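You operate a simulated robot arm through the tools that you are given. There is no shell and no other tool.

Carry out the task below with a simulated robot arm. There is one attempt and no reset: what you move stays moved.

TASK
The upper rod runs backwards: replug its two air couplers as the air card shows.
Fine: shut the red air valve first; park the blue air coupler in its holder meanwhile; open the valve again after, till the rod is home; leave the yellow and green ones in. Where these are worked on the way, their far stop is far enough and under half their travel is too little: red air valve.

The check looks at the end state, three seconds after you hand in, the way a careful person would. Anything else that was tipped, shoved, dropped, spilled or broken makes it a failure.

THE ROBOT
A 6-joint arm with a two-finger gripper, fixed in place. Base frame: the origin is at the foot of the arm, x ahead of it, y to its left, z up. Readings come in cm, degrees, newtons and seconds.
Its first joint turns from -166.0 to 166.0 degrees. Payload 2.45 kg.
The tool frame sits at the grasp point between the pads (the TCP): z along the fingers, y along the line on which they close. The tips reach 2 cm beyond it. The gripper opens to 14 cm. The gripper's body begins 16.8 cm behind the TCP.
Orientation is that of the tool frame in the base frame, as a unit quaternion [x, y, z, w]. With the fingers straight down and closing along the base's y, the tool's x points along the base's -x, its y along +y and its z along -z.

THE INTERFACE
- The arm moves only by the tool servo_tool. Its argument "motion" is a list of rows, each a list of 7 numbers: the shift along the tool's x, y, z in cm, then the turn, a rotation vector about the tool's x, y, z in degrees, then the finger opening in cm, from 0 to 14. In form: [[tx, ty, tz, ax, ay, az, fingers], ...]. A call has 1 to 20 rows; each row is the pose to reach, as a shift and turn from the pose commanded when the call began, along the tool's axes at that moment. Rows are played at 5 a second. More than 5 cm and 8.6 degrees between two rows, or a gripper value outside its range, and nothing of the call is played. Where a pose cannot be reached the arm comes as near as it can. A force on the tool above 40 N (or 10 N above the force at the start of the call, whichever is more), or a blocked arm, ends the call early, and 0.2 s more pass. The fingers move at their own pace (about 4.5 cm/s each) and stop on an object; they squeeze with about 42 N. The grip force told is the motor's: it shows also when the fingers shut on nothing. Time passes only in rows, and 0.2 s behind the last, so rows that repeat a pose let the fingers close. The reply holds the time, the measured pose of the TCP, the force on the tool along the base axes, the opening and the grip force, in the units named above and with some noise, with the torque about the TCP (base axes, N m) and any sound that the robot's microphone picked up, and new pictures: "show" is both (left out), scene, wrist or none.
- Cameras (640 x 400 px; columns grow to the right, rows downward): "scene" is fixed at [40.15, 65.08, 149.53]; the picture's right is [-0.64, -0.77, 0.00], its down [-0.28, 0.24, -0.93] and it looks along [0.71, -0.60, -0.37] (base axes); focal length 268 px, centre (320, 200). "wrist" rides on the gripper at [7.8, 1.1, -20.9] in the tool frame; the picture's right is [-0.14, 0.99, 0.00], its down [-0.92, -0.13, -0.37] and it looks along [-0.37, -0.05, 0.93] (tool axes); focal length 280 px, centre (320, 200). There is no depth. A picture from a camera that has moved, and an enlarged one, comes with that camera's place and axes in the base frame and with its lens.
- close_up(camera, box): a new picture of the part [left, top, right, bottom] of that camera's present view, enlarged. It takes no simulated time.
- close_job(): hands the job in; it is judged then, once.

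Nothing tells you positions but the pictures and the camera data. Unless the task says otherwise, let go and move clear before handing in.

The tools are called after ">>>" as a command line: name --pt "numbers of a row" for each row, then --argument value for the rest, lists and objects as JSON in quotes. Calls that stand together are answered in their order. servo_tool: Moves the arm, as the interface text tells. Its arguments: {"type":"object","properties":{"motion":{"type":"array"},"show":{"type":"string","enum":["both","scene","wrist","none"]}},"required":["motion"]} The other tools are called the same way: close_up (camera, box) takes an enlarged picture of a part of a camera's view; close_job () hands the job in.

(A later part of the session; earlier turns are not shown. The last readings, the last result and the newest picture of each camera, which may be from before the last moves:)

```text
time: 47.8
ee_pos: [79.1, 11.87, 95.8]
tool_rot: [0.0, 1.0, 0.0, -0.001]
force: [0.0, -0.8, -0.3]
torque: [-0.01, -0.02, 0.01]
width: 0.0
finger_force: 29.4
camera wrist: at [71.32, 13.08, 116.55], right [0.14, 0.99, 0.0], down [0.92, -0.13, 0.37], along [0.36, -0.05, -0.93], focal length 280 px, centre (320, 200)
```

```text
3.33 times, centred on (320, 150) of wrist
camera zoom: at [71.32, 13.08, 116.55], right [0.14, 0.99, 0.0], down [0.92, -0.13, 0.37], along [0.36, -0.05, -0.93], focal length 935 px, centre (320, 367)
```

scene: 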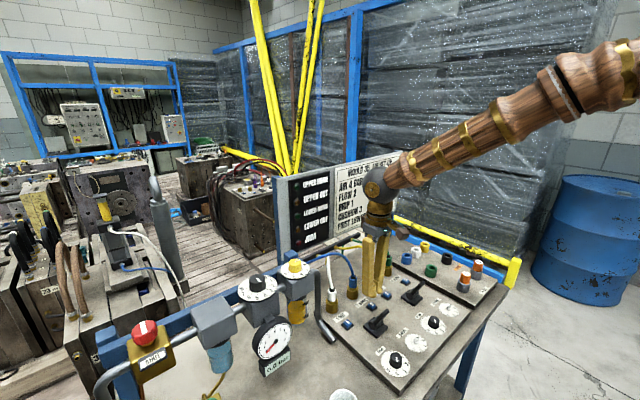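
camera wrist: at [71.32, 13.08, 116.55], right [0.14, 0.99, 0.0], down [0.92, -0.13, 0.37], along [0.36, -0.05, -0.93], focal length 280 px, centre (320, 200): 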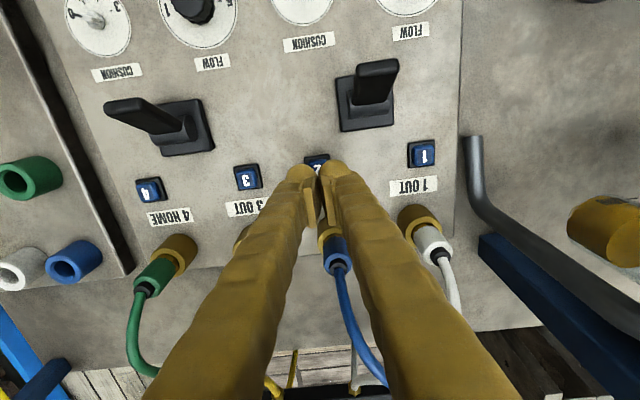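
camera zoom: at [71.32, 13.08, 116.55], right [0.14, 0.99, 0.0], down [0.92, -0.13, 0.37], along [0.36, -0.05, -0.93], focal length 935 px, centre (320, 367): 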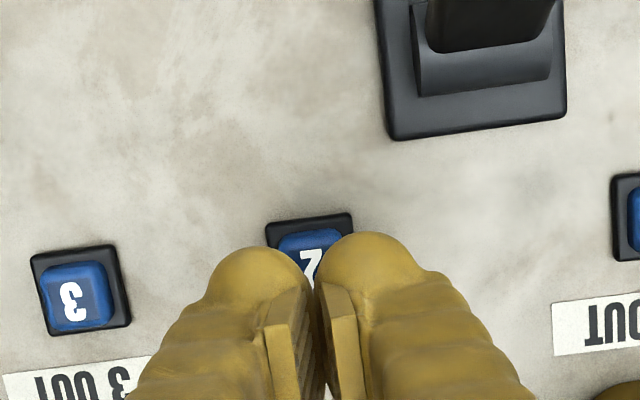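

The closed fingertips are over button 2. I press down in small steps and listen.

>>> servo_tool --pt "0.15 0 2.0 0 0 0 0" --pt "0.15 0 3.6 0 0 0 0" --pt "0.15 0 4.3 0 0 0 0" --pt "0.15 0 4.6 0 0 0 0" --pt "0.15 0 4.6 0 0 0 0" --show "none"

>>> servo_tool --pt "0 0 0.1 0 0 0 0" --pt "0 0 0.2 0 0 0 0" --pt "0 0 0.3 0 0 0 0" --pt "0 0 0.3 0 0 0 0" --show "wrist"

>>> close_up --camera "scene" --box '[330, 240, 430, 330]'

```text
time: 49.0
ee_pos: [78.81, 11.76, 91.31]
tool_rot: [0.0, 1.0, -0.001, -0.001]
force: [0.3, -0.6, 1.1]
torque: [-0.02, -0.01, 0.0]
width: 0.6
finger_force: 29.7
```

```text
time: 50.0
ee_pos: [78.96, 11.78, 91.08]
tool_rot: [0.001, 1.0, -0.001, 0.0]
force: [0.3, 1.3, 2.8]
torque: [0.04, -0.02, -0.02]
width: 0.6
finger_force: 29.8
heard: click
camera wrist: at [71.15, 13.02, 111.76], right [0.14, 0.99, 0.0], down [0.92, -0.13, 0.37], along [0.36, -0.05, -0.93], focal length 280 px, centre (320, 200)
```

wrist: 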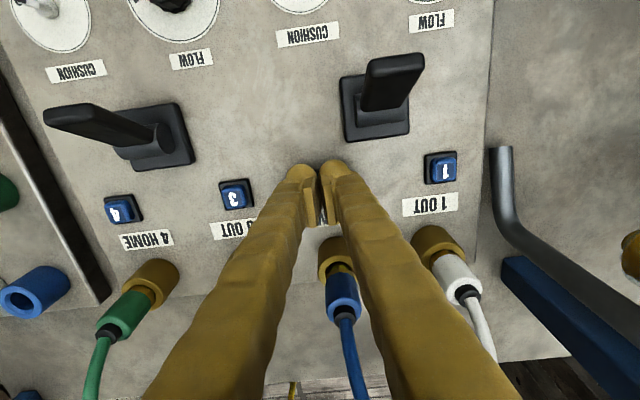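

```text
4.44 times, centred on (380, 285) of scene
camera zoom: at [40.15, 65.08, 149.53], right [-0.64, -0.77, 0.0], down [-0.28, 0.24, -0.93], along [0.71, -0.6, -0.37], focal length 1190 px, centre (53, -178)
```

zoom: 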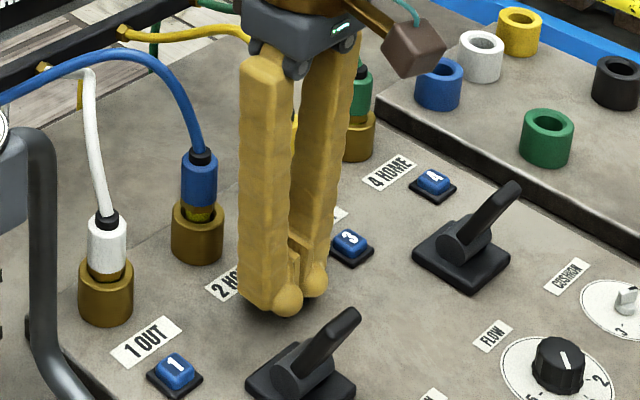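

A click was heard and the blue coupler popped up: the buttons are the latch releases. I lift off and return over the blue coupler.

>>> servo_tool --pt "0 0 -3 0 0 0 0" --pt "0 0 -7 0 0 0 2" --pt "0 0 -11 0 0 0 4.5" --pt "0 0 -15 0 0 0 4.5" --pt "-4 0.4 -16 0 0 0 4.5" --pt "-7.25 0.85 -16 0 0 0 4.5" --pt "-7.25 0.85 -16 0 0 0 4.5" --show "wrist"

>>> close_up --camera "wrist" --box '[240, 90, 400, 210]'

>>> close_up --camera "scene" --box '[330, 255, 400, 315]'

```text
time: 51.6
ee_pos: [86.12, 12.63, 106.87]
tool_rot: [0.001, 1.0, -0.001, -0.001]
force: [1.1, -0.5, 0.4]
torque: [0.0, 0.03, 0.03]
width: 4.48
finger_force: 0.1
camera wrist: at [78.46, 13.86, 127.67], right [0.14, 0.99, 0.0], down [0.92, -0.13, 0.37], along [0.36, -0.05, -0.93], focal length 280 px, centre (320, 200)
```

wrist: 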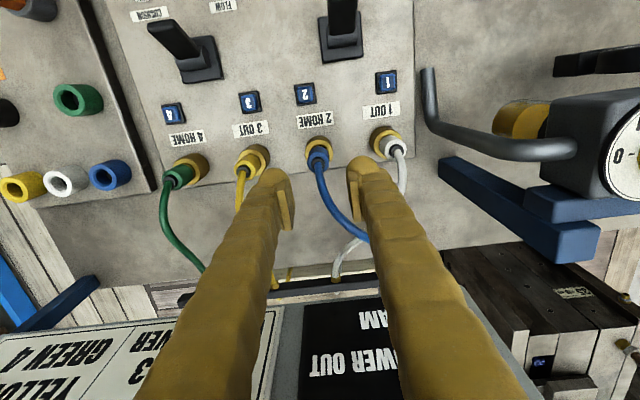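

```text
3.33 times, centred on (320, 150) of wrist
camera zoom: at [78.46, 13.86, 127.67], right [0.14, 0.99, 0.0], down [0.92, -0.13, 0.37], along [0.36, -0.05, -0.93], focal length 935 px, centre (320, 367)
```

zoom: 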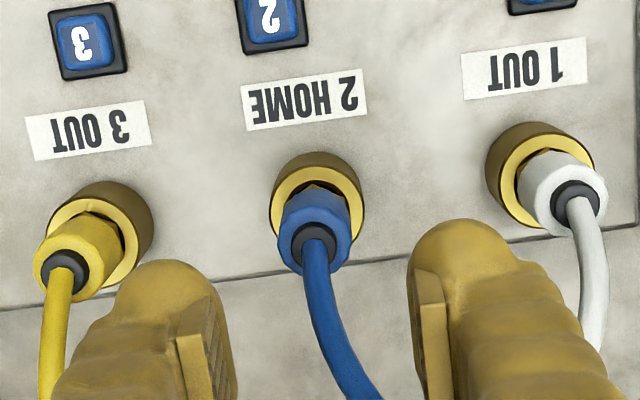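

```text
6.67 times, centred on (365, 285) of scene
camera zoom: at [40.15, 65.08, 149.53], right [-0.64, -0.77, 0.0], down [-0.28, 0.24, -0.93], along [0.71, -0.6, -0.37], focal length 1785 px, centre (20, -367)
```

zoom: 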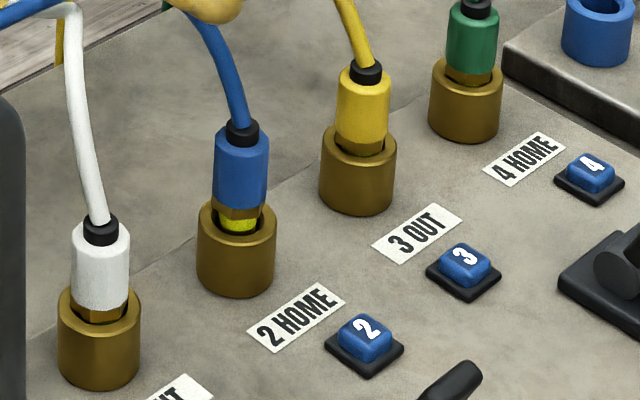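

The blue coupler sits about 0.7 cm higher with a yellow band showing (unlatched). I descend, grip it and lift it out.

>>> servo_tool --pt "-0.05 0 4 0 0 0 4.5" --pt "-0.05 0 8 0 0 0 4.5" --pt "-0.05 0 11 0 0 0 4.5" --pt "-0.05 0 12.5 0 0 0 4.5" --pt "-0.05 0 12.5 0 0 0 4.5" --pt "-0.05 0 12.5 0 0 0 3" --pt "-0.05 0 12.5 0 0 0 2" --pt "-0.05 0 12.5 0 0 0 0.5" --pt "-0.05 0 12.5 0 0 0 0" --show "none"

>>> servo_tool --pt "0 0 -0.2 0 0 0 0" --pt "0 0 -0.4 0 0 0 0" --pt "0 0 -0.8 0 0 0 0" --pt "0 0 -1.4 0 0 0 0" --pt "0 0 -2 0 0 0 0" --pt "0 0 -3 0 0 0 0" --pt "0 0 -4 0 0 0 0" --pt "0 0 -5 0 0 0 0" --pt "0 0 -5 0 0 0 0" --show "both"

>>> close_up --camera "scene" --box '[330, 230, 430, 310]'

```text
time: 53.6
ee_pos: [86.2, 12.64, 94.44]
tool_rot: [0.001, 1.0, -0.001, -0.001]
force: [0.1, -0.4, 0.7]
torque: [-0.01, 0.01, -0.01]
width: 2.36
finger_force: 41.8
```

```text
time: 55.6
ee_pos: [86.24, 12.73, 99.47]
tool_rot: [0.001, 1.0, -0.001, -0.002]
force: [0.2, 0.3, 0.1]
torque: [0.0, 0.0, -0.01]
width: 2.33
finger_force: 42.6
camera wrist: at [78.5, 13.91, 120.24], right [0.14, 0.99, 0.0], down [0.92, -0.13, 0.37], along [0.36, -0.05, -0.93], focal length 280 px, centre (320, 200)
```

scene: 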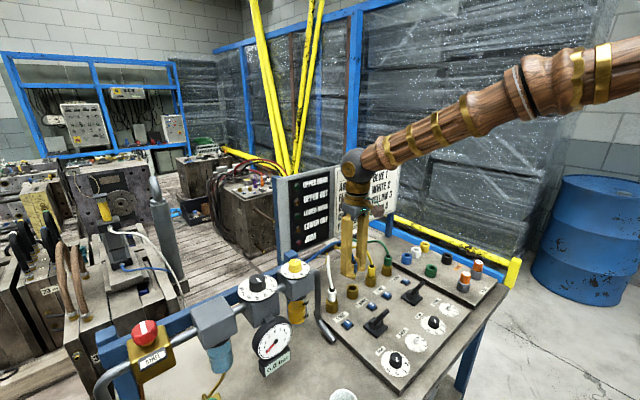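
wrist: 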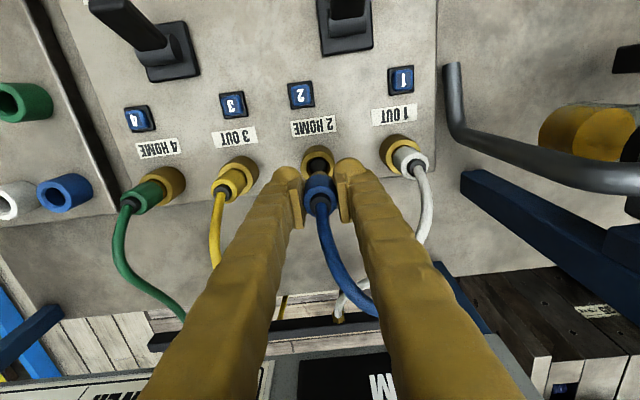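

```text
5.00 times, centred on (380, 270) of scene
camera zoom: at [40.15, 65.08, 149.53], right [-0.64, -0.77, 0.0], down [-0.28, 0.24, -0.93], along [0.71, -0.6, -0.37], focal length 1339 px, centre (20, -150)
```

zoom: 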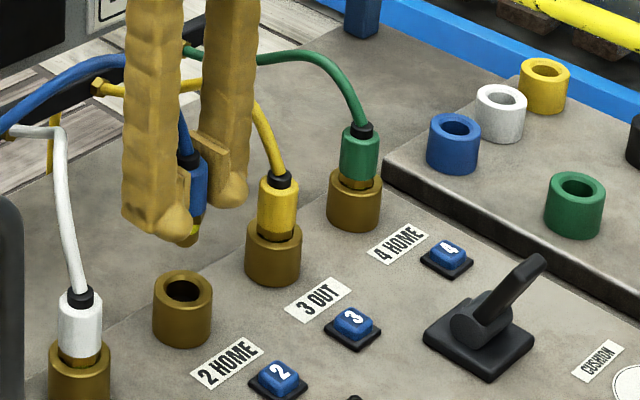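

The blue coupler is out and held. Now I measure the blue holder accurately from both cameras.

>>> close_up --camera "wrist" --box '[0, 70, 130, 230]'

>>> close_up --camera "scene" --box '[390, 235, 450, 290]'

>>> close_up --camera "wrist" --box '[280, 130, 360, 230]'

```text
2.50 times, centred on (65, 150) of wrist
camera zoom: at [78.5, 13.91, 120.24], right [0.14, 0.99, 0.0], down [0.92, -0.13, 0.37], along [0.36, -0.05, -0.93], focal length 701 px, centre (958, 325)
```

zoom: 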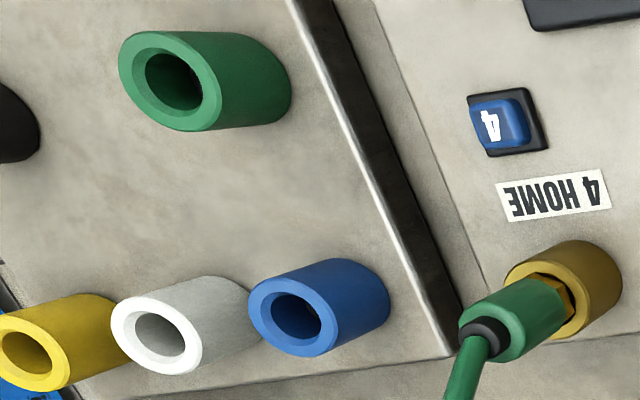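

```text
7.27 times, centred on (420, 262) of scene
camera zoom: at [40.15, 65.08, 149.53], right [-0.64, -0.77, 0.0], down [-0.28, 0.24, -0.93], along [0.71, -0.6, -0.37], focal length 1947 px, centre (-407, -254)
```

zoom: 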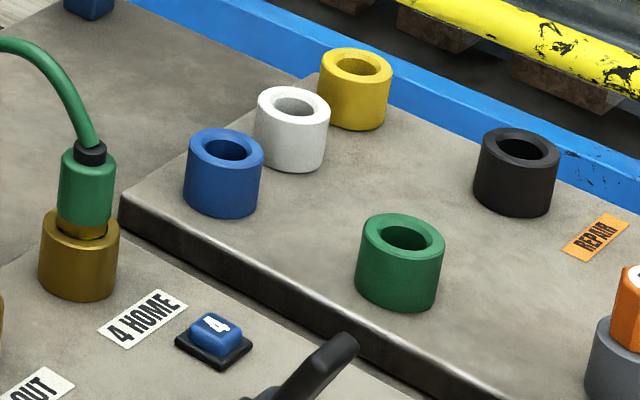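

```text
4.00 times, centred on (320, 180) of wrist
camera zoom: at [78.5, 13.91, 120.24], right [0.14, 0.99, 0.0], down [0.92, -0.13, 0.37], along [0.36, -0.05, -0.93], focal length 1122 px, centre (320, 280)
```

zoom: 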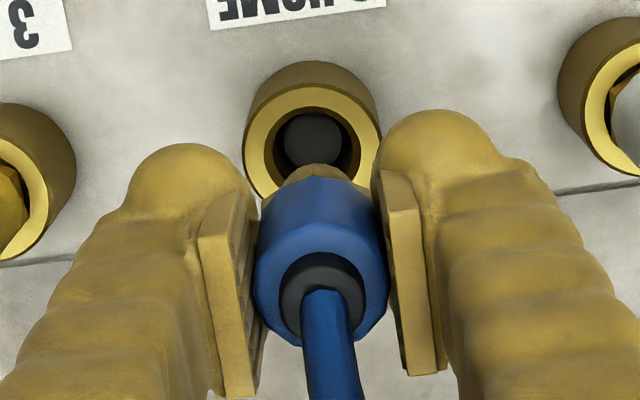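

The blue holder's rim centre works out at about (85.5, -16.8, 91.3). I lift clear of the hoses and carry the blue coupler over to it.

>>> servo_tool --pt "0 0 -4 0 0 0 0" --pt "0 0 -8.5 0 0 0 0" --pt "0.1 -4 -9 0 0 0 0" --pt "0.2 -8 -9 0 0 0 0" --pt "0.3 -12 -9 0 0 0 0" --pt "0.4 -16 -9 0 0 0 0" --pt "0.5 -20 -9 0 0 0 0" --pt "0.6 -24 -9 0 0 0 0" --pt "0.7 -28 -9 0 0 0 0" --pt "0.7 -29.4 -8 0 0 0 0" --pt "0.7 -29.4 -6 0 0 0 0" --pt "0.7 -29.4 -6 0 0 0 0" --show "both"

>>> close_up --camera "wrist" --box '[240, 90, 400, 220]'

>>> close_up --camera "scene" --box '[370, 200, 470, 290]'

```text
time: 58.2
ee_pos: [85.6, -16.76, 105.56]
tool_rot: [0.001, 1.0, -0.001, -0.001]
force: [-0.8, 0.0, -1.1]
torque: [0.01, 0.03, 0.03]
width: 2.32
finger_force: 42.4
camera wrist: at [77.86, -15.55, 126.36], right [0.14, 0.99, 0.0], down [0.92, -0.13, 0.37], along [0.36, -0.05, -0.93], focal length 280 px, centre (320, 200)
```

scene: 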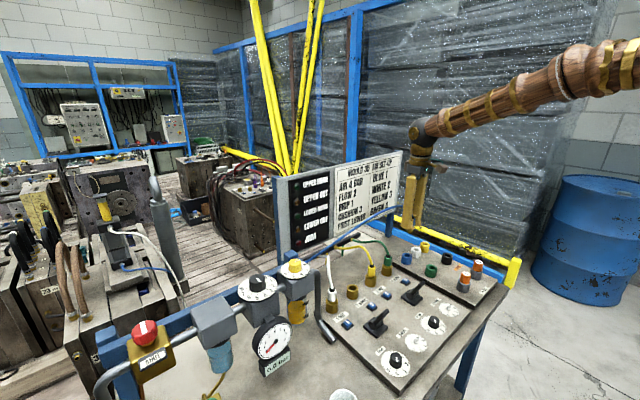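
wrist: 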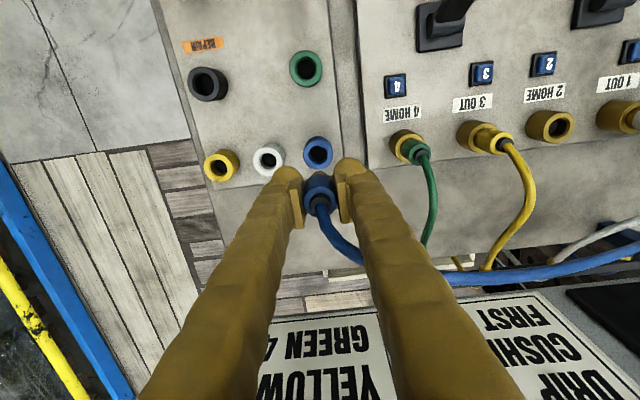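

```text
3.08 times, centred on (320, 155) of wrist
camera zoom: at [77.86, -15.55, 126.36], right [0.14, 0.99, 0.0], down [0.92, -0.13, 0.37], along [0.36, -0.05, -0.93], focal length 863 px, centre (320, 338)
```

zoom: 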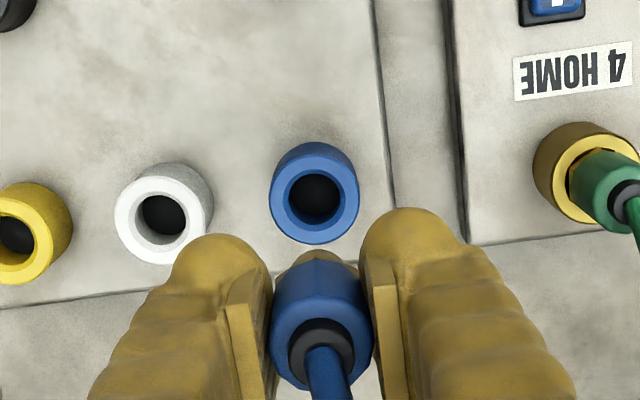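

```text
4.44 times, centred on (420, 245) of scene
camera zoom: at [40.15, 65.08, 149.53], right [-0.64, -0.77, 0.0], down [-0.28, 0.24, -0.93], along [0.71, -0.6, -0.37], focal length 1190 px, centre (-124, 0)
```

zoom: 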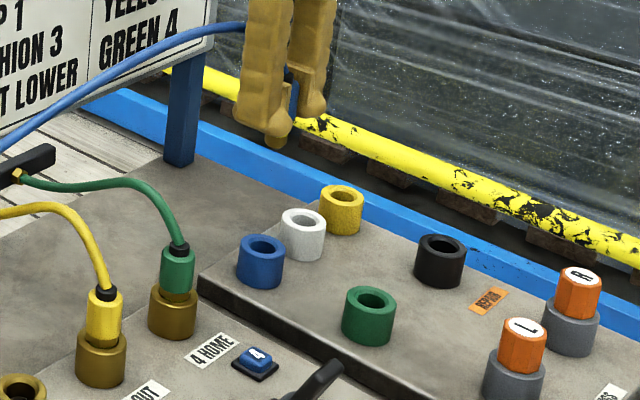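

Everything hangs well, and the holder centre is about (85.9, -16.9, 91). I fine-adjust and descend to just above it.

>>> servo_tool --pt "-0.2 -0.07 2.5 0 0 0 0" --pt "-0.4 -0.14 5 0 0 0 0" --pt "-0.4 -0.14 7.5 0 0 0 0" --pt "-0.4 -0.14 7.5 0 0 0 0" --show "both"

>>> close_up --camera "wrist" --box '[270, 100, 370, 200]'

>>> close_up --camera "scene" --box '[390, 225, 450, 275]'

```text
time: 59.2
ee_pos: [86.06, -16.93, 98.05]
tool_rot: [0.0, 1.0, -0.001, -0.001]
force: [-0.3, 0.2, -0.6]
torque: [-0.03, 0.02, -0.03]
width: 2.35
finger_force: 42.3
camera wrist: at [78.25, -15.66, 118.84], right [0.14, 0.99, 0.0], down [0.92, -0.13, 0.37], along [0.36, -0.05, -0.93], focal length 280 px, centre (320, 200)
```

scene: 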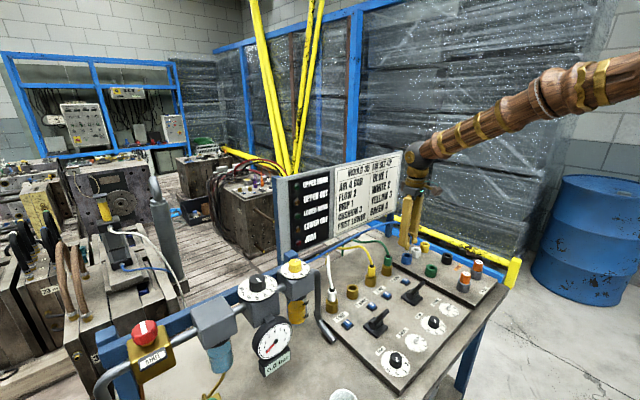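
wrist: 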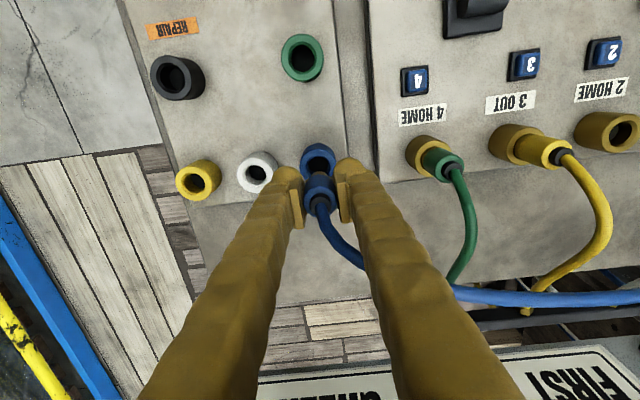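

```text
4.00 times, centred on (320, 150) of wrist
camera zoom: at [78.25, -15.66, 118.84], right [0.14, 0.99, 0.0], down [0.92, -0.13, 0.37], along [0.36, -0.05, -0.93], focal length 1122 px, centre (320, 400)
```

zoom: 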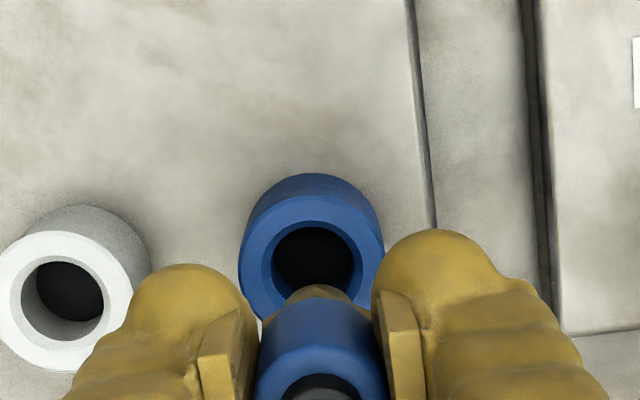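

```text
8.00 times, centred on (420, 250) of scene
camera zoom: at [40.15, 65.08, 149.53], right [-0.64, -0.77, 0.0], down [-0.28, 0.24, -0.93], along [0.71, -0.6, -0.37], focal length 2142 px, centre (-480, -200)
```

zoom: 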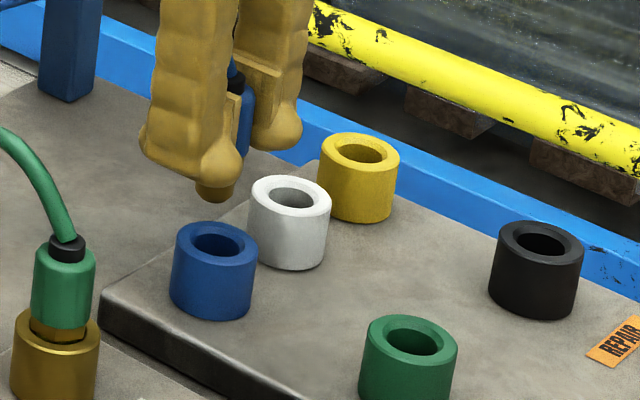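

Comparing the nipple tip with the holder rim in both views, I should shift about 2 mm back and 1 mm right. I adjust and lower until the nipple is at the rim.

>>> servo_tool --pt "0.2 -0.13 0 0 0 0 0" --pt "0.2 -0.13 1.5 0 0 0 0" --pt "0.2 -0.13 2.5 0 0 0 0" --pt "0.2 -0.13 2.5 0 0 0 0" --show "none"

>>> close_up --camera "wrist" --box '[270, 100, 370, 200]'

>>> close_up --camera "scene" --box '[395, 235, 435, 275]'

```text
time: 60.2
ee_pos: [85.83, -17.03, 95.63]
tool_rot: [0.0, 1.0, -0.001, 0.0]
force: [-0.4, 0.6, 0.1]
torque: [0.01, 0.0, -0.02]
width: 2.34
finger_force: 41.7
```

```text
4.00 times, centred on (320, 150) of wrist
camera zoom: at [78.03, -15.78, 116.34], right [0.14, 0.99, 0.0], down [0.92, -0.13, 0.37], along [0.36, -0.05, -0.93], focal length 1122 px, centre (320, 400)
```

zoom: 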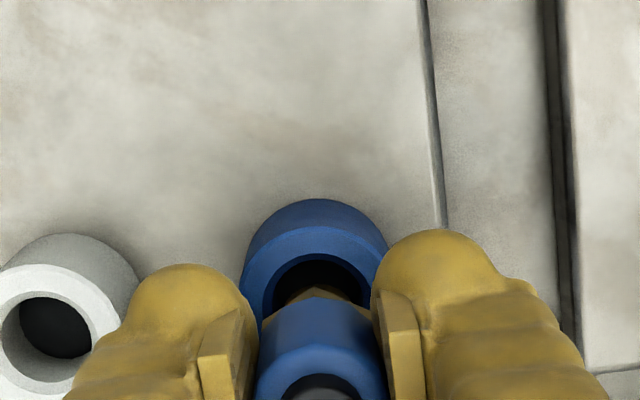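

```text
10.00 times, centred on (415, 255) of scene
camera zoom: at [40.15, 65.08, 149.53], right [-0.64, -0.77, 0.0], down [-0.28, 0.24, -0.93], along [0.71, -0.6, -0.37], focal length 2677 px, centre (-630, -350)
```

zoom: 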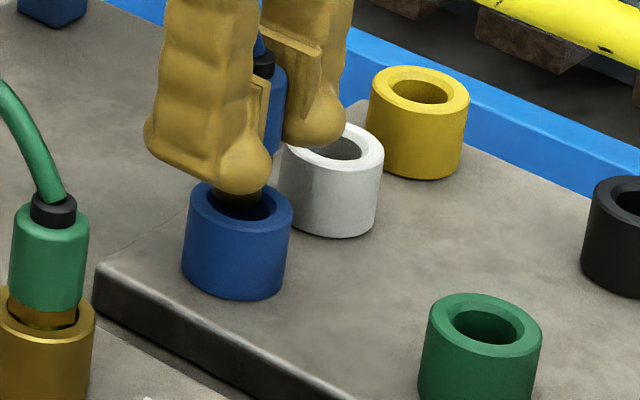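

The nipple is entering the blue holder, no contact force. I lower it further in small steps, watching for the seat.

>>> servo_tool --pt "0 0 0.4 0 0 0 0" --pt "0 0 0.8 0 0 0 0" --pt "0 0 1.2 0 0 0 0" --pt "0 0 1.5 0 0 0 0" --pt "0 0 1.5 0 0 0 0" --show "none"

>>> close_up --camera "scene" --box '[395, 235, 435, 275]'

>>> close_up --camera "wrist" --box '[270, 100, 370, 200]'

```text
time: 61.4
ee_pos: [85.8, -16.98, 94.01]
tool_rot: [0.001, 1.0, -0.001, -0.001]
force: [0.9, -0.3, -0.4]
torque: [0.01, 0.01, 0.04]
width: 2.31
finger_force: 41.9
```

```text
10.00 times, centred on (415, 255) of scene
camera zoom: at [40.15, 65.08, 149.53], right [-0.64, -0.77, 0.0], down [-0.28, 0.24, -0.93], along [0.71, -0.6, -0.37], focal length 2677 px, centre (-630, -350)
```

zoom: 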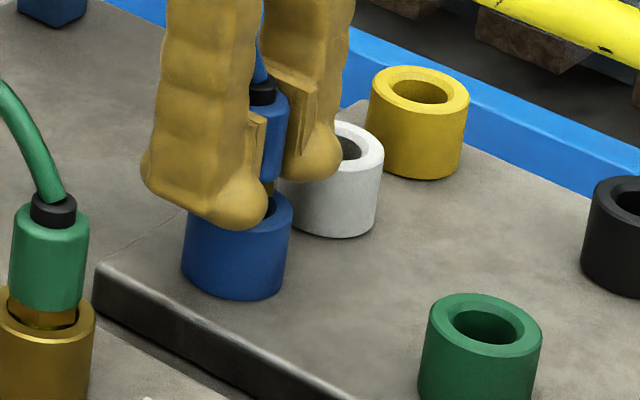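

```text
4.00 times, centred on (320, 150) of wrist
camera zoom: at [77.99, -15.79, 114.8], right [0.14, 0.99, 0.0], down [0.92, -0.13, 0.37], along [0.36, -0.05, -0.93], focal length 1122 px, centre (320, 400)
```

zoom: 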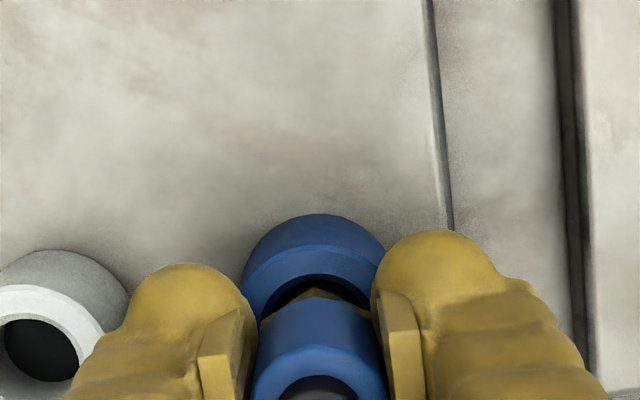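

Still free, at z=94.0. I continue down slowly to the seat.

>>> servo_tool --pt "0 0 0.15 0 0 0 0" --pt "0 0 0.3 0 0 0 0" --pt "0 0 0.45 0 0 0 0" --pt "0 0 0.45 0 0 0 0" --show "none"

>>> close_up --camera "scene" --box '[395, 235, 435, 275]'

```text
time: 62.4
ee_pos: [85.78, -16.97, 93.67]
tool_rot: [0.0, 1.0, -0.001, -0.001]
force: [1.7, 0.1, -0.3]
torque: [0.02, 0.01, 0.02]
width: 2.32
finger_force: 42.5
```

```text
10.00 times, centred on (415, 255) of scene
camera zoom: at [40.15, 65.08, 149.53], right [-0.64, -0.77, 0.0], down [-0.28, 0.24, -0.93], along [0.71, -0.6, -0.37], focal length 2677 px, centre (-630, -350)
```

zoom: 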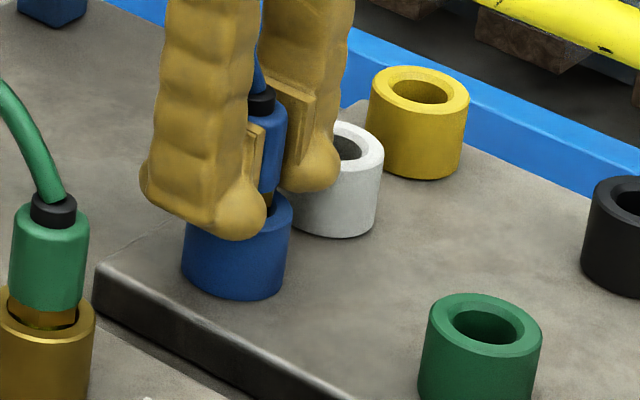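

No seat contact yet. I go a few millimetres further in 1 mm steps.

>>> servo_tool --pt "0 0 0.1 0 0 0 0" --pt "0 0 0.2 0 0 0 0" --pt "0 0 0.3 0 0 0 0" --pt "0 0 0.3 0 0 0 0" --show "none"

>>> close_up --camera "scene" --box '[395, 235, 435, 275]'

>>> close_up --camera "wrist" --box '[270, 100, 370, 200]'

```text
time: 63.4
ee_pos: [85.75, -16.99, 93.46]
tool_rot: [0.0, 1.0, -0.002, 0.0]
force: [-8.4, 0.9, 35.1]
torque: [0.38, 0.23, 0.01]
width: 2.32
finger_force: 42.1
```

```text
10.00 times, centred on (415, 255) of scene
camera zoom: at [40.15, 65.08, 149.53], right [-0.64, -0.77, 0.0], down [-0.28, 0.24, -0.93], along [0.71, -0.6, -0.37], focal length 2677 px, centre (-630, -350)
```

zoom: 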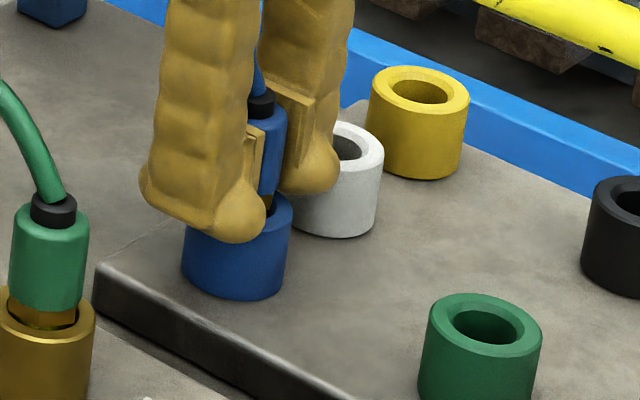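

```text
4.00 times, centred on (320, 150) of wrist
camera zoom: at [77.96, -15.8, 114.2], right [0.14, 0.99, 0.0], down [0.92, -0.13, 0.37], along [0.37, -0.05, -0.93], focal length 1122 px, centre (320, 400)
```

zoom: 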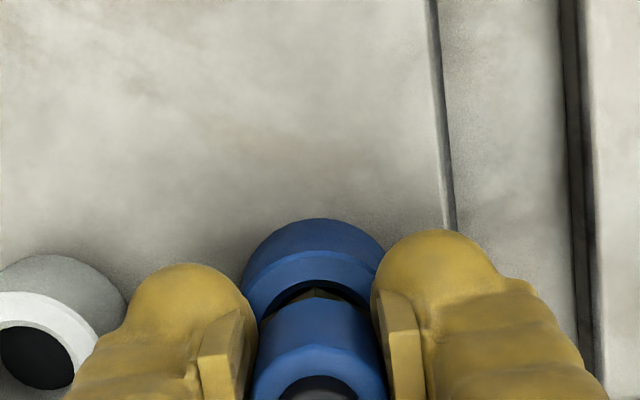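

Contact at z=93.5 with 35 N: the coupler is seated in the holder. I ease off, open the fingers and check it stays.

>>> servo_tool --pt "0 0 -0.08 0 0 0 0" --pt "0 0 -0.08 0 0 0 2.5" --pt "0 0 -0.08 0 0 0 3.4" --pt "0 0 -0.08 0 0 0 4.2" --pt "0 0 -0.08 0 0 0 4.2" --pt "0 0 -2 0 0 0 4.2" --pt "0 0 -5 0 0 0 4.2" --pt "0 0 -5 0 0 0 4.2" --show "wrist"

>>> close_up --camera "scene" --box '[395, 225, 445, 275]'

>>> close_up --camera "wrist" --box '[240, 90, 400, 220]'

```text
time: 65.2
ee_pos: [85.71, -17.01, 98.29]
tool_rot: [0.0, 1.0, 0.0, 0.0]
force: [0.1, 0.4, -0.4]
torque: [0.02, -0.01, 0.03]
width: 4.2
finger_force: 0.1
camera wrist: at [77.99, -15.72, 119.04], right [0.14, 0.99, 0.0], down [0.92, -0.13, 0.37], along [0.36, -0.05, -0.93], focal length 280 px, centre (320, 200)
```

wrist: 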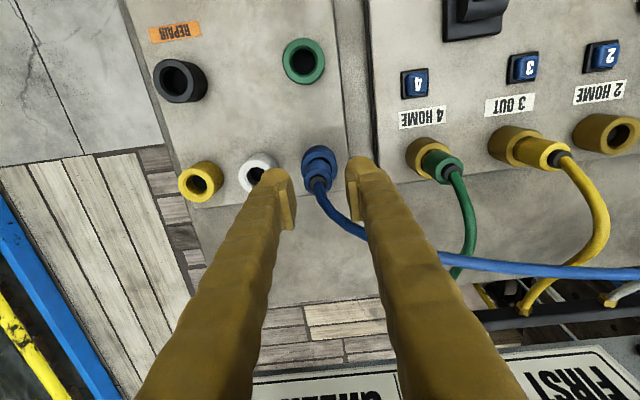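

```text
8.00 times, centred on (420, 250) of scene
camera zoom: at [40.15, 65.08, 149.53], right [-0.64, -0.77, 0.0], down [-0.28, 0.24, -0.93], along [0.71, -0.6, -0.37], focal length 2142 px, centre (-480, -200)
```

zoom: 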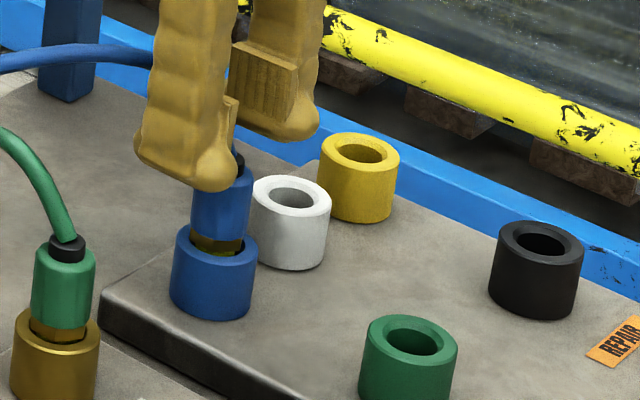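

```text
3.08 times, centred on (320, 155) of wrist
camera zoom: at [77.99, -15.72, 119.04], right [0.14, 0.99, 0.0], down [0.92, -0.13, 0.37], along [0.36, -0.05, -0.93], focal length 863 px, centre (320, 338)
```

zoom: 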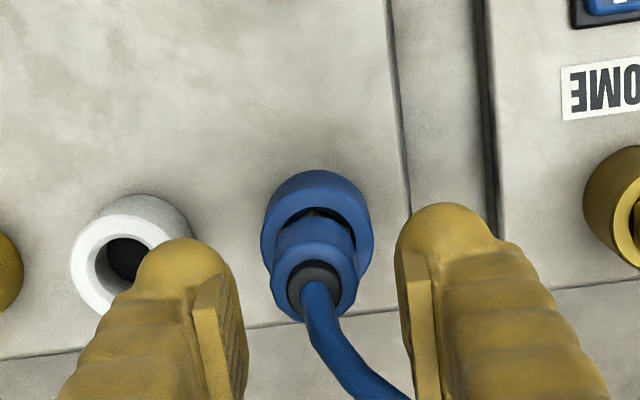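

Blue stands upright in its blue holder. Next I rise, cross to button 1 at about (79.0, 22.2) and press it to release the white coupler.

>>> servo_tool --pt "0 0 -4 0 0 0 4.2" --pt "1 0 -8.5 0 0 0 4.2" --pt "3 3 -10 0 0 0 3" --pt "5 7 -10 0 0 0 1.5" --pt "6.7 11 -10 0 0 0 0" --pt "6.7 15.5 -10 0 0 0 0" --pt "6.7 20 -10 0 0 0 0" --pt "6.7 24.5 -10 0 0 0 0" --pt "6.7 29 -10 0 0 0 0" --pt "6.7 33.5 -10 0 0 0 0" --pt "6.7 37.5 -10 0 0 0 0" --pt "6.7 39.2 -8 0 0 0 0" --pt "6.7 39.2 -8 0 0 0 0" --show "both"

>>> close_up --camera "wrist" --box '[240, 90, 400, 210]'

>>> close_up --camera "scene" --box '[395, 225, 445, 275]'

```text
time: 68.0
ee_pos: [79.07, 22.18, 106.13]
tool_rot: [0.0, 1.0, -0.001, 0.001]
force: [-0.4, 0.3, 0.1]
torque: [-0.02, 0.02, 0.0]
width: 0.02
finger_force: 28.9
camera wrist: at [71.29, 23.53, 126.96], right [0.14, 0.99, 0.0], down [0.92, -0.13, 0.37], along [0.36, -0.05, -0.93], focal length 280 px, centre (320, 200)
```

scene: 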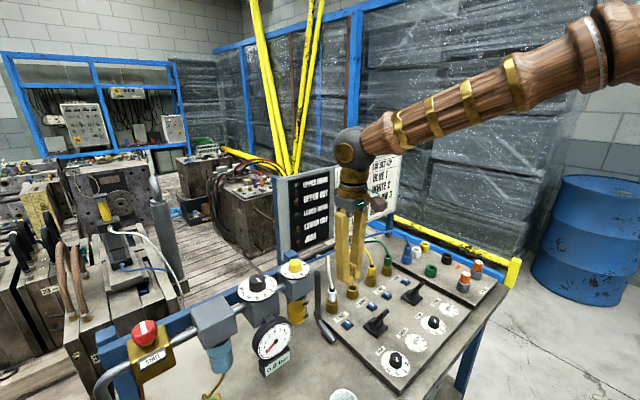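
wrist: 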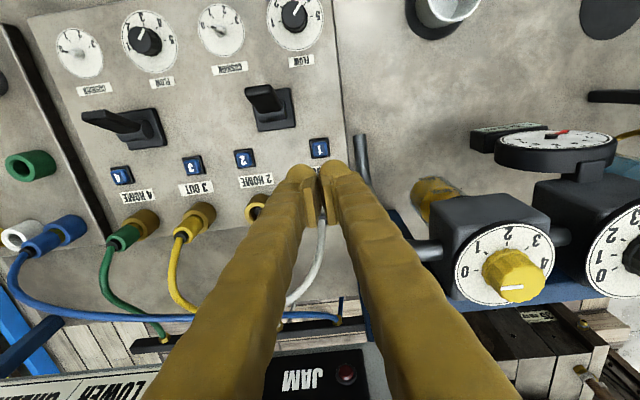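

```text
3.33 times, centred on (320, 150) of wrist
camera zoom: at [71.29, 23.53, 126.96], right [0.14, 0.99, 0.0], down [0.92, -0.13, 0.37], along [0.36, -0.05, -0.93], focal length 935 px, centre (320, 367)
```

zoom: 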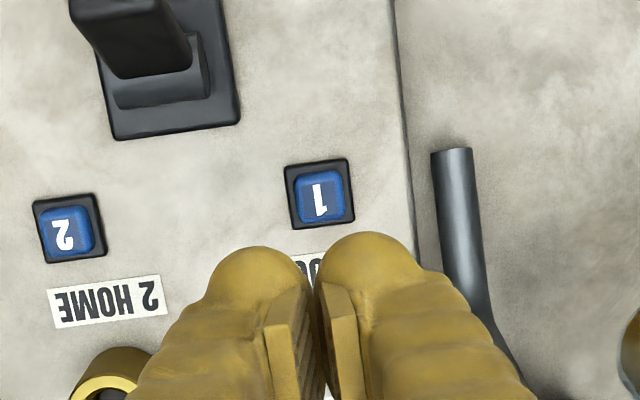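

```text
8.00 times, centred on (420, 250) of scene
camera zoom: at [40.15, 65.08, 149.53], right [-0.64, -0.77, 0.0], down [-0.28, 0.24, -0.93], along [0.71, -0.6, -0.37], focal length 2142 px, centre (-480, -200)
```

zoom: 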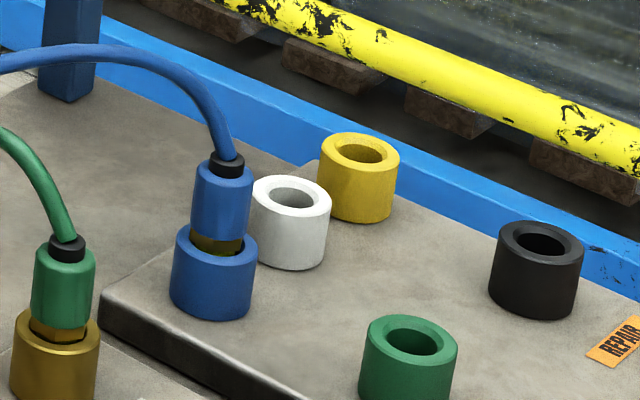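

Blue stands well in its holder. I'm above button 1; I descend and press it like button 2.

>>> servo_tool --pt "0.1 0.15 4 0 0 0 0" --pt "0.1 0.15 8 0 0 0 0" --pt "0.1 0.15 12 0 0 0 0" --pt "0.1 0.15 14 0 0 0 0" --pt "0.1 0.15 14.6 0 0 0 0" --pt "0.1 0.15 14.8 0 0 0 0" --pt "0.1 0.15 15.0 0 0 0 0" --pt "0.1 0.15 15.1 0 0 0 0" --pt "0.1 0.15 15.1 0 0 0 0" --show "wrist"

>>> close_up --camera "scene" --box '[330, 240, 430, 330]'

```text
time: 70.0
ee_pos: [79.02, 22.49, 91.17]
tool_rot: [0.0, 1.0, -0.002, 0.0]
force: [0.5, -1.2, 3.3]
torque: [-0.04, -0.02, 0.01]
width: 0.62
finger_force: 29.0
heard: click
camera wrist: at [71.17, 23.53, 111.91], right [0.14, 0.99, 0.0], down [0.92, -0.13, 0.37], along [0.36, -0.05, -0.93], focal length 280 px, centre (320, 200)
```

wrist: 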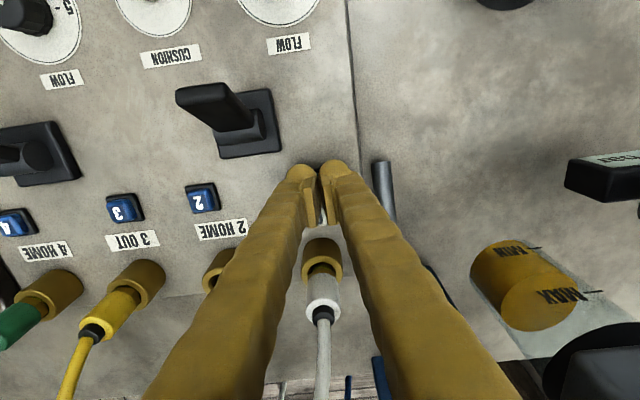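

```text
4.44 times, centred on (380, 285) of scene
camera zoom: at [40.15, 65.08, 149.53], right [-0.64, -0.77, 0.0], down [-0.28, 0.24, -0.93], along [0.71, -0.6, -0.37], focal length 1190 px, centre (53, -178)
```

zoom: 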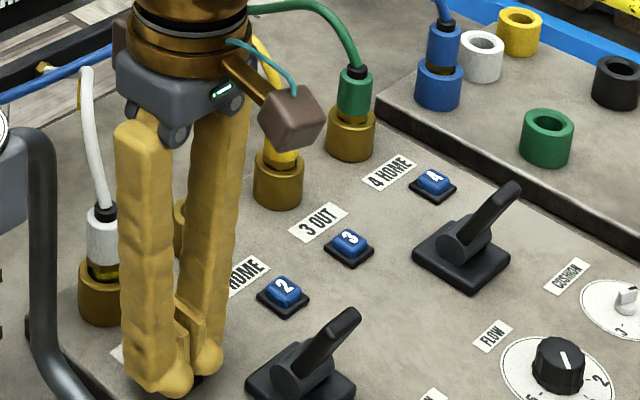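

Click again, and the white coupler has popped up. I rise and move over the white coupler.

>>> servo_tool --pt "0 0 -4 0 0 0 0" --pt "0 0 -8 0 0 0 2" --pt "0 0 -12 0 0 0 4.5" --pt "0 0 -16 0 0 0 4.5" --pt "-4 -0.4 -16 0 0 0 4.5" --pt "-7.2 -0.8 -16 0 0 0 4.5" --pt "-7.2 -0.8 -16 0 0 0 4.5" --show "wrist"

>>> close_up --camera "wrist" --box '[240, 90, 400, 220]'

>>> close_up --camera "scene" --box '[310, 210, 410, 310]'

```text
time: 71.6
ee_pos: [86.28, 21.7, 107.04]
tool_rot: [0.0, 1.0, -0.001, -0.002]
force: [0.2, 1.2, -0.1]
torque: [-0.03, -0.03, -0.02]
width: 4.51
finger_force: 0.0
camera wrist: at [78.44, 22.78, 127.92], right [0.14, 0.99, 0.0], down [0.92, -0.13, 0.37], along [0.36, -0.05, -0.93], focal length 280 px, centre (320, 200)
```

wrist: 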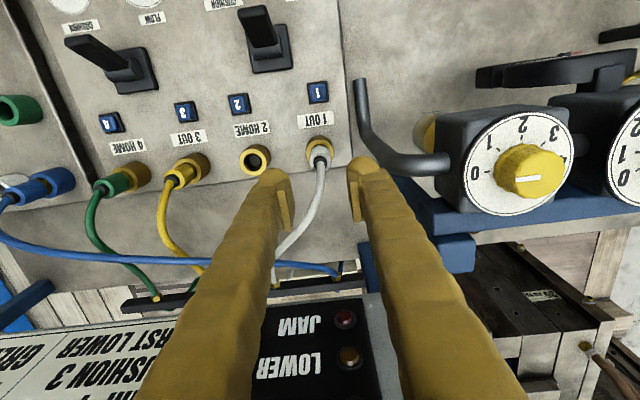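

```text
3.08 times, centred on (320, 155) of wrist
camera zoom: at [78.44, 22.78, 127.92], right [0.14, 0.99, 0.0], down [0.92, -0.13, 0.37], along [0.36, -0.05, -0.93], focal length 863 px, centre (320, 338)
```

zoom: 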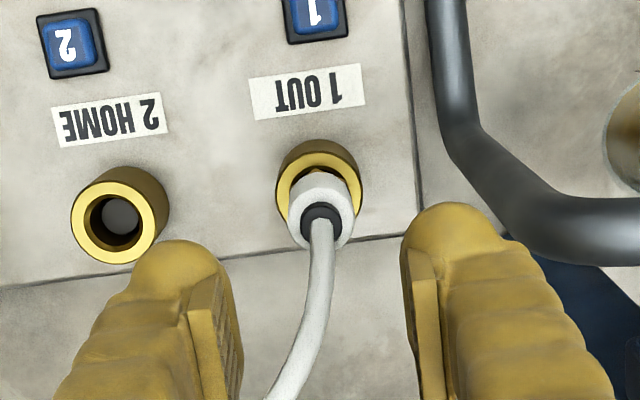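

```text
4.00 times, centred on (360, 260) of scene
camera zoom: at [40.15, 65.08, 149.53], right [-0.64, -0.77, 0.0], down [-0.28, 0.24, -0.93], along [0.71, -0.6, -0.37], focal length 1071 px, centre (160, -40)
```

zoom: 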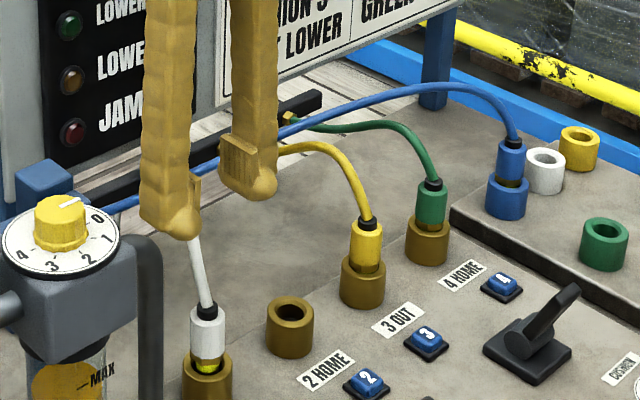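

White is unlatched and centred between the fingers; the pipe on the left has about 2 cm clearance. I descend, grip and lift it out.

>>> servo_tool --pt "0.05 0 4 0 0 0 4.0" --pt "0.05 0 8 0 0 0 4.0" --pt "0.05 0 11 0 0 0 4.0" --pt "0.05 0 12.6 0 0 0 4.0" --pt "0.05 0 12.6 0 0 0 4.0" --pt "0.05 0 12.6 0 0 0 3" --pt "0.05 0 12.6 0 0 0 2" --pt "0.05 0 12.6 0 0 0 0.5" --pt "0.05 0 12.6 0 0 0 0" --show "none"

>>> close_up --camera "wrist" --box '[240, 90, 400, 220]'

>>> close_up --camera "scene" --box '[310, 230, 410, 310]'

```text
time: 73.6
ee_pos: [86.05, 21.62, 94.54]
tool_rot: [0.0, 1.0, -0.001, -0.001]
force: [-0.5, 0.0, 0.5]
torque: [-0.01, 0.01, -0.01]
width: 2.34
finger_force: 41.8
```

```text
3.08 times, centred on (320, 155) of wrist
camera zoom: at [78.34, 22.79, 115.31], right [0.14, 0.99, 0.0], down [0.92, -0.13, 0.37], along [0.36, -0.05, -0.93], focal length 863 px, centre (320, 338)
```

zoom: 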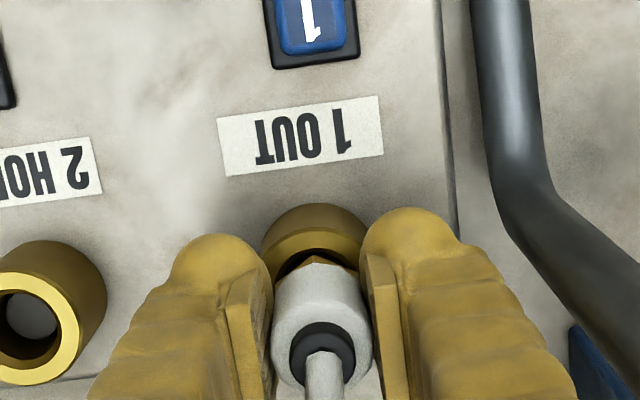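

```text
5.00 times, centred on (360, 270) of scene
camera zoom: at [40.15, 65.08, 149.53], right [-0.64, -0.77, 0.0], down [-0.28, 0.24, -0.93], along [0.71, -0.6, -0.37], focal length 1339 px, centre (120, -150)
```

zoom: 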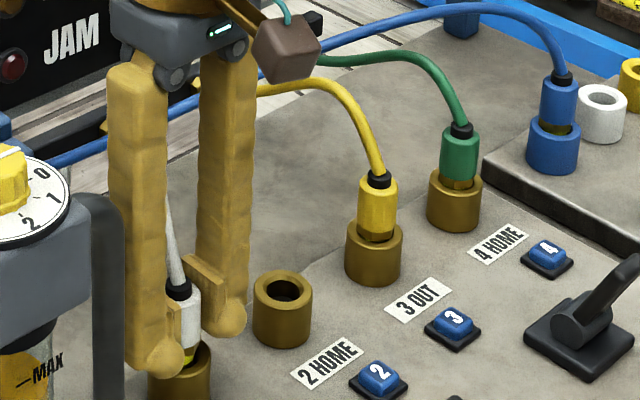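

White is gripped cleanly. I lift it out and move 9 cm across to over socket 2.

>>> servo_tool --pt "0 0 -0.3 0 0 0 0" --pt "0 0 -0.8 0 0 0 0" --pt "0 0 -1.6 0 0 0 0" --pt "0 0 -3 0 0 0 0" --pt "0 0 -5 0 0 0 0" --pt "0 -3 -5.5 0 0 0 0" --pt "-0.05 -6 -5.5 0 0 0 0" --pt "-0.1 -9 -5.5 0 0 0 0" --pt "-0.1 -9 -5.5 0 0 0 0" --show "both"

>>> close_up --camera "wrist" --box '[270, 100, 370, 200]'

>>> close_up --camera "scene" --box '[330, 240, 390, 300]'

```text
time: 75.6
ee_pos: [86.25, 12.63, 99.95]
tool_rot: [0.001, 1.0, -0.001, -0.002]
force: [0.9, 0.2, -0.8]
torque: [-0.01, -0.02, 0.01]
width: 2.35
finger_force: 42.2
camera wrist: at [78.51, 13.76, 120.74], right [0.14, 0.99, 0.0], down [0.92, -0.13, 0.37], along [0.36, -0.05, -0.93], focal length 280 px, centre (320, 200)
```

scene: 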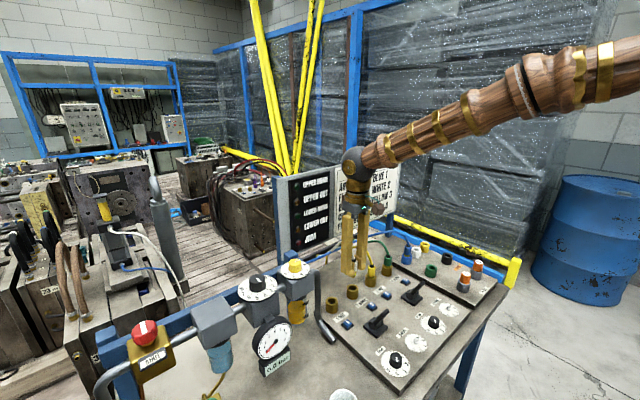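
wrist: 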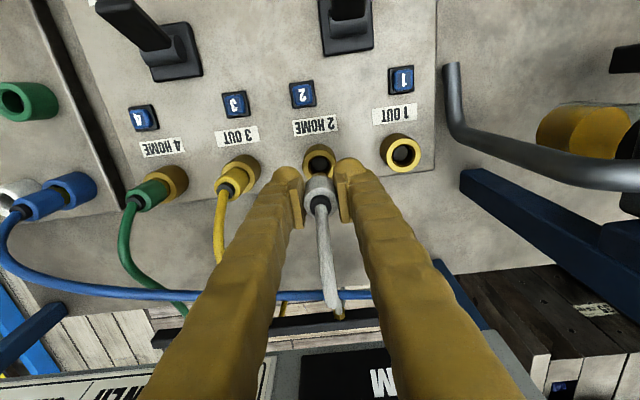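

```text
4.00 times, centred on (320, 150) of wrist
camera zoom: at [78.51, 13.76, 120.74], right [0.14, 0.99, 0.0], down [0.92, -0.13, 0.37], along [0.36, -0.05, -0.93], focal length 1122 px, centre (320, 400)
```

zoom: 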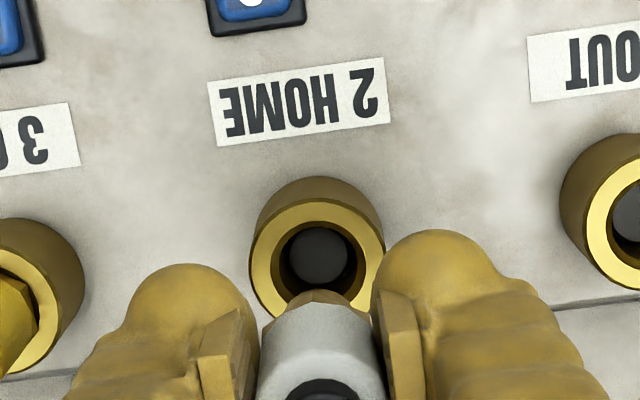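

```text
6.67 times, centred on (360, 270) of scene
camera zoom: at [40.15, 65.08, 149.53], right [-0.64, -0.77, 0.0], down [-0.28, 0.24, -0.93], along [0.71, -0.6, -0.37], focal length 1785 px, centre (53, -267)
```

zoom: 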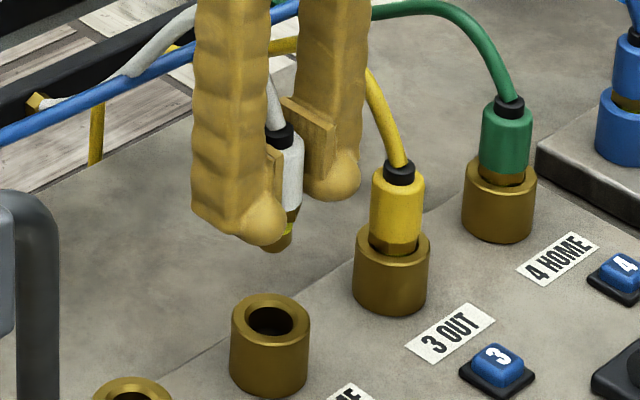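

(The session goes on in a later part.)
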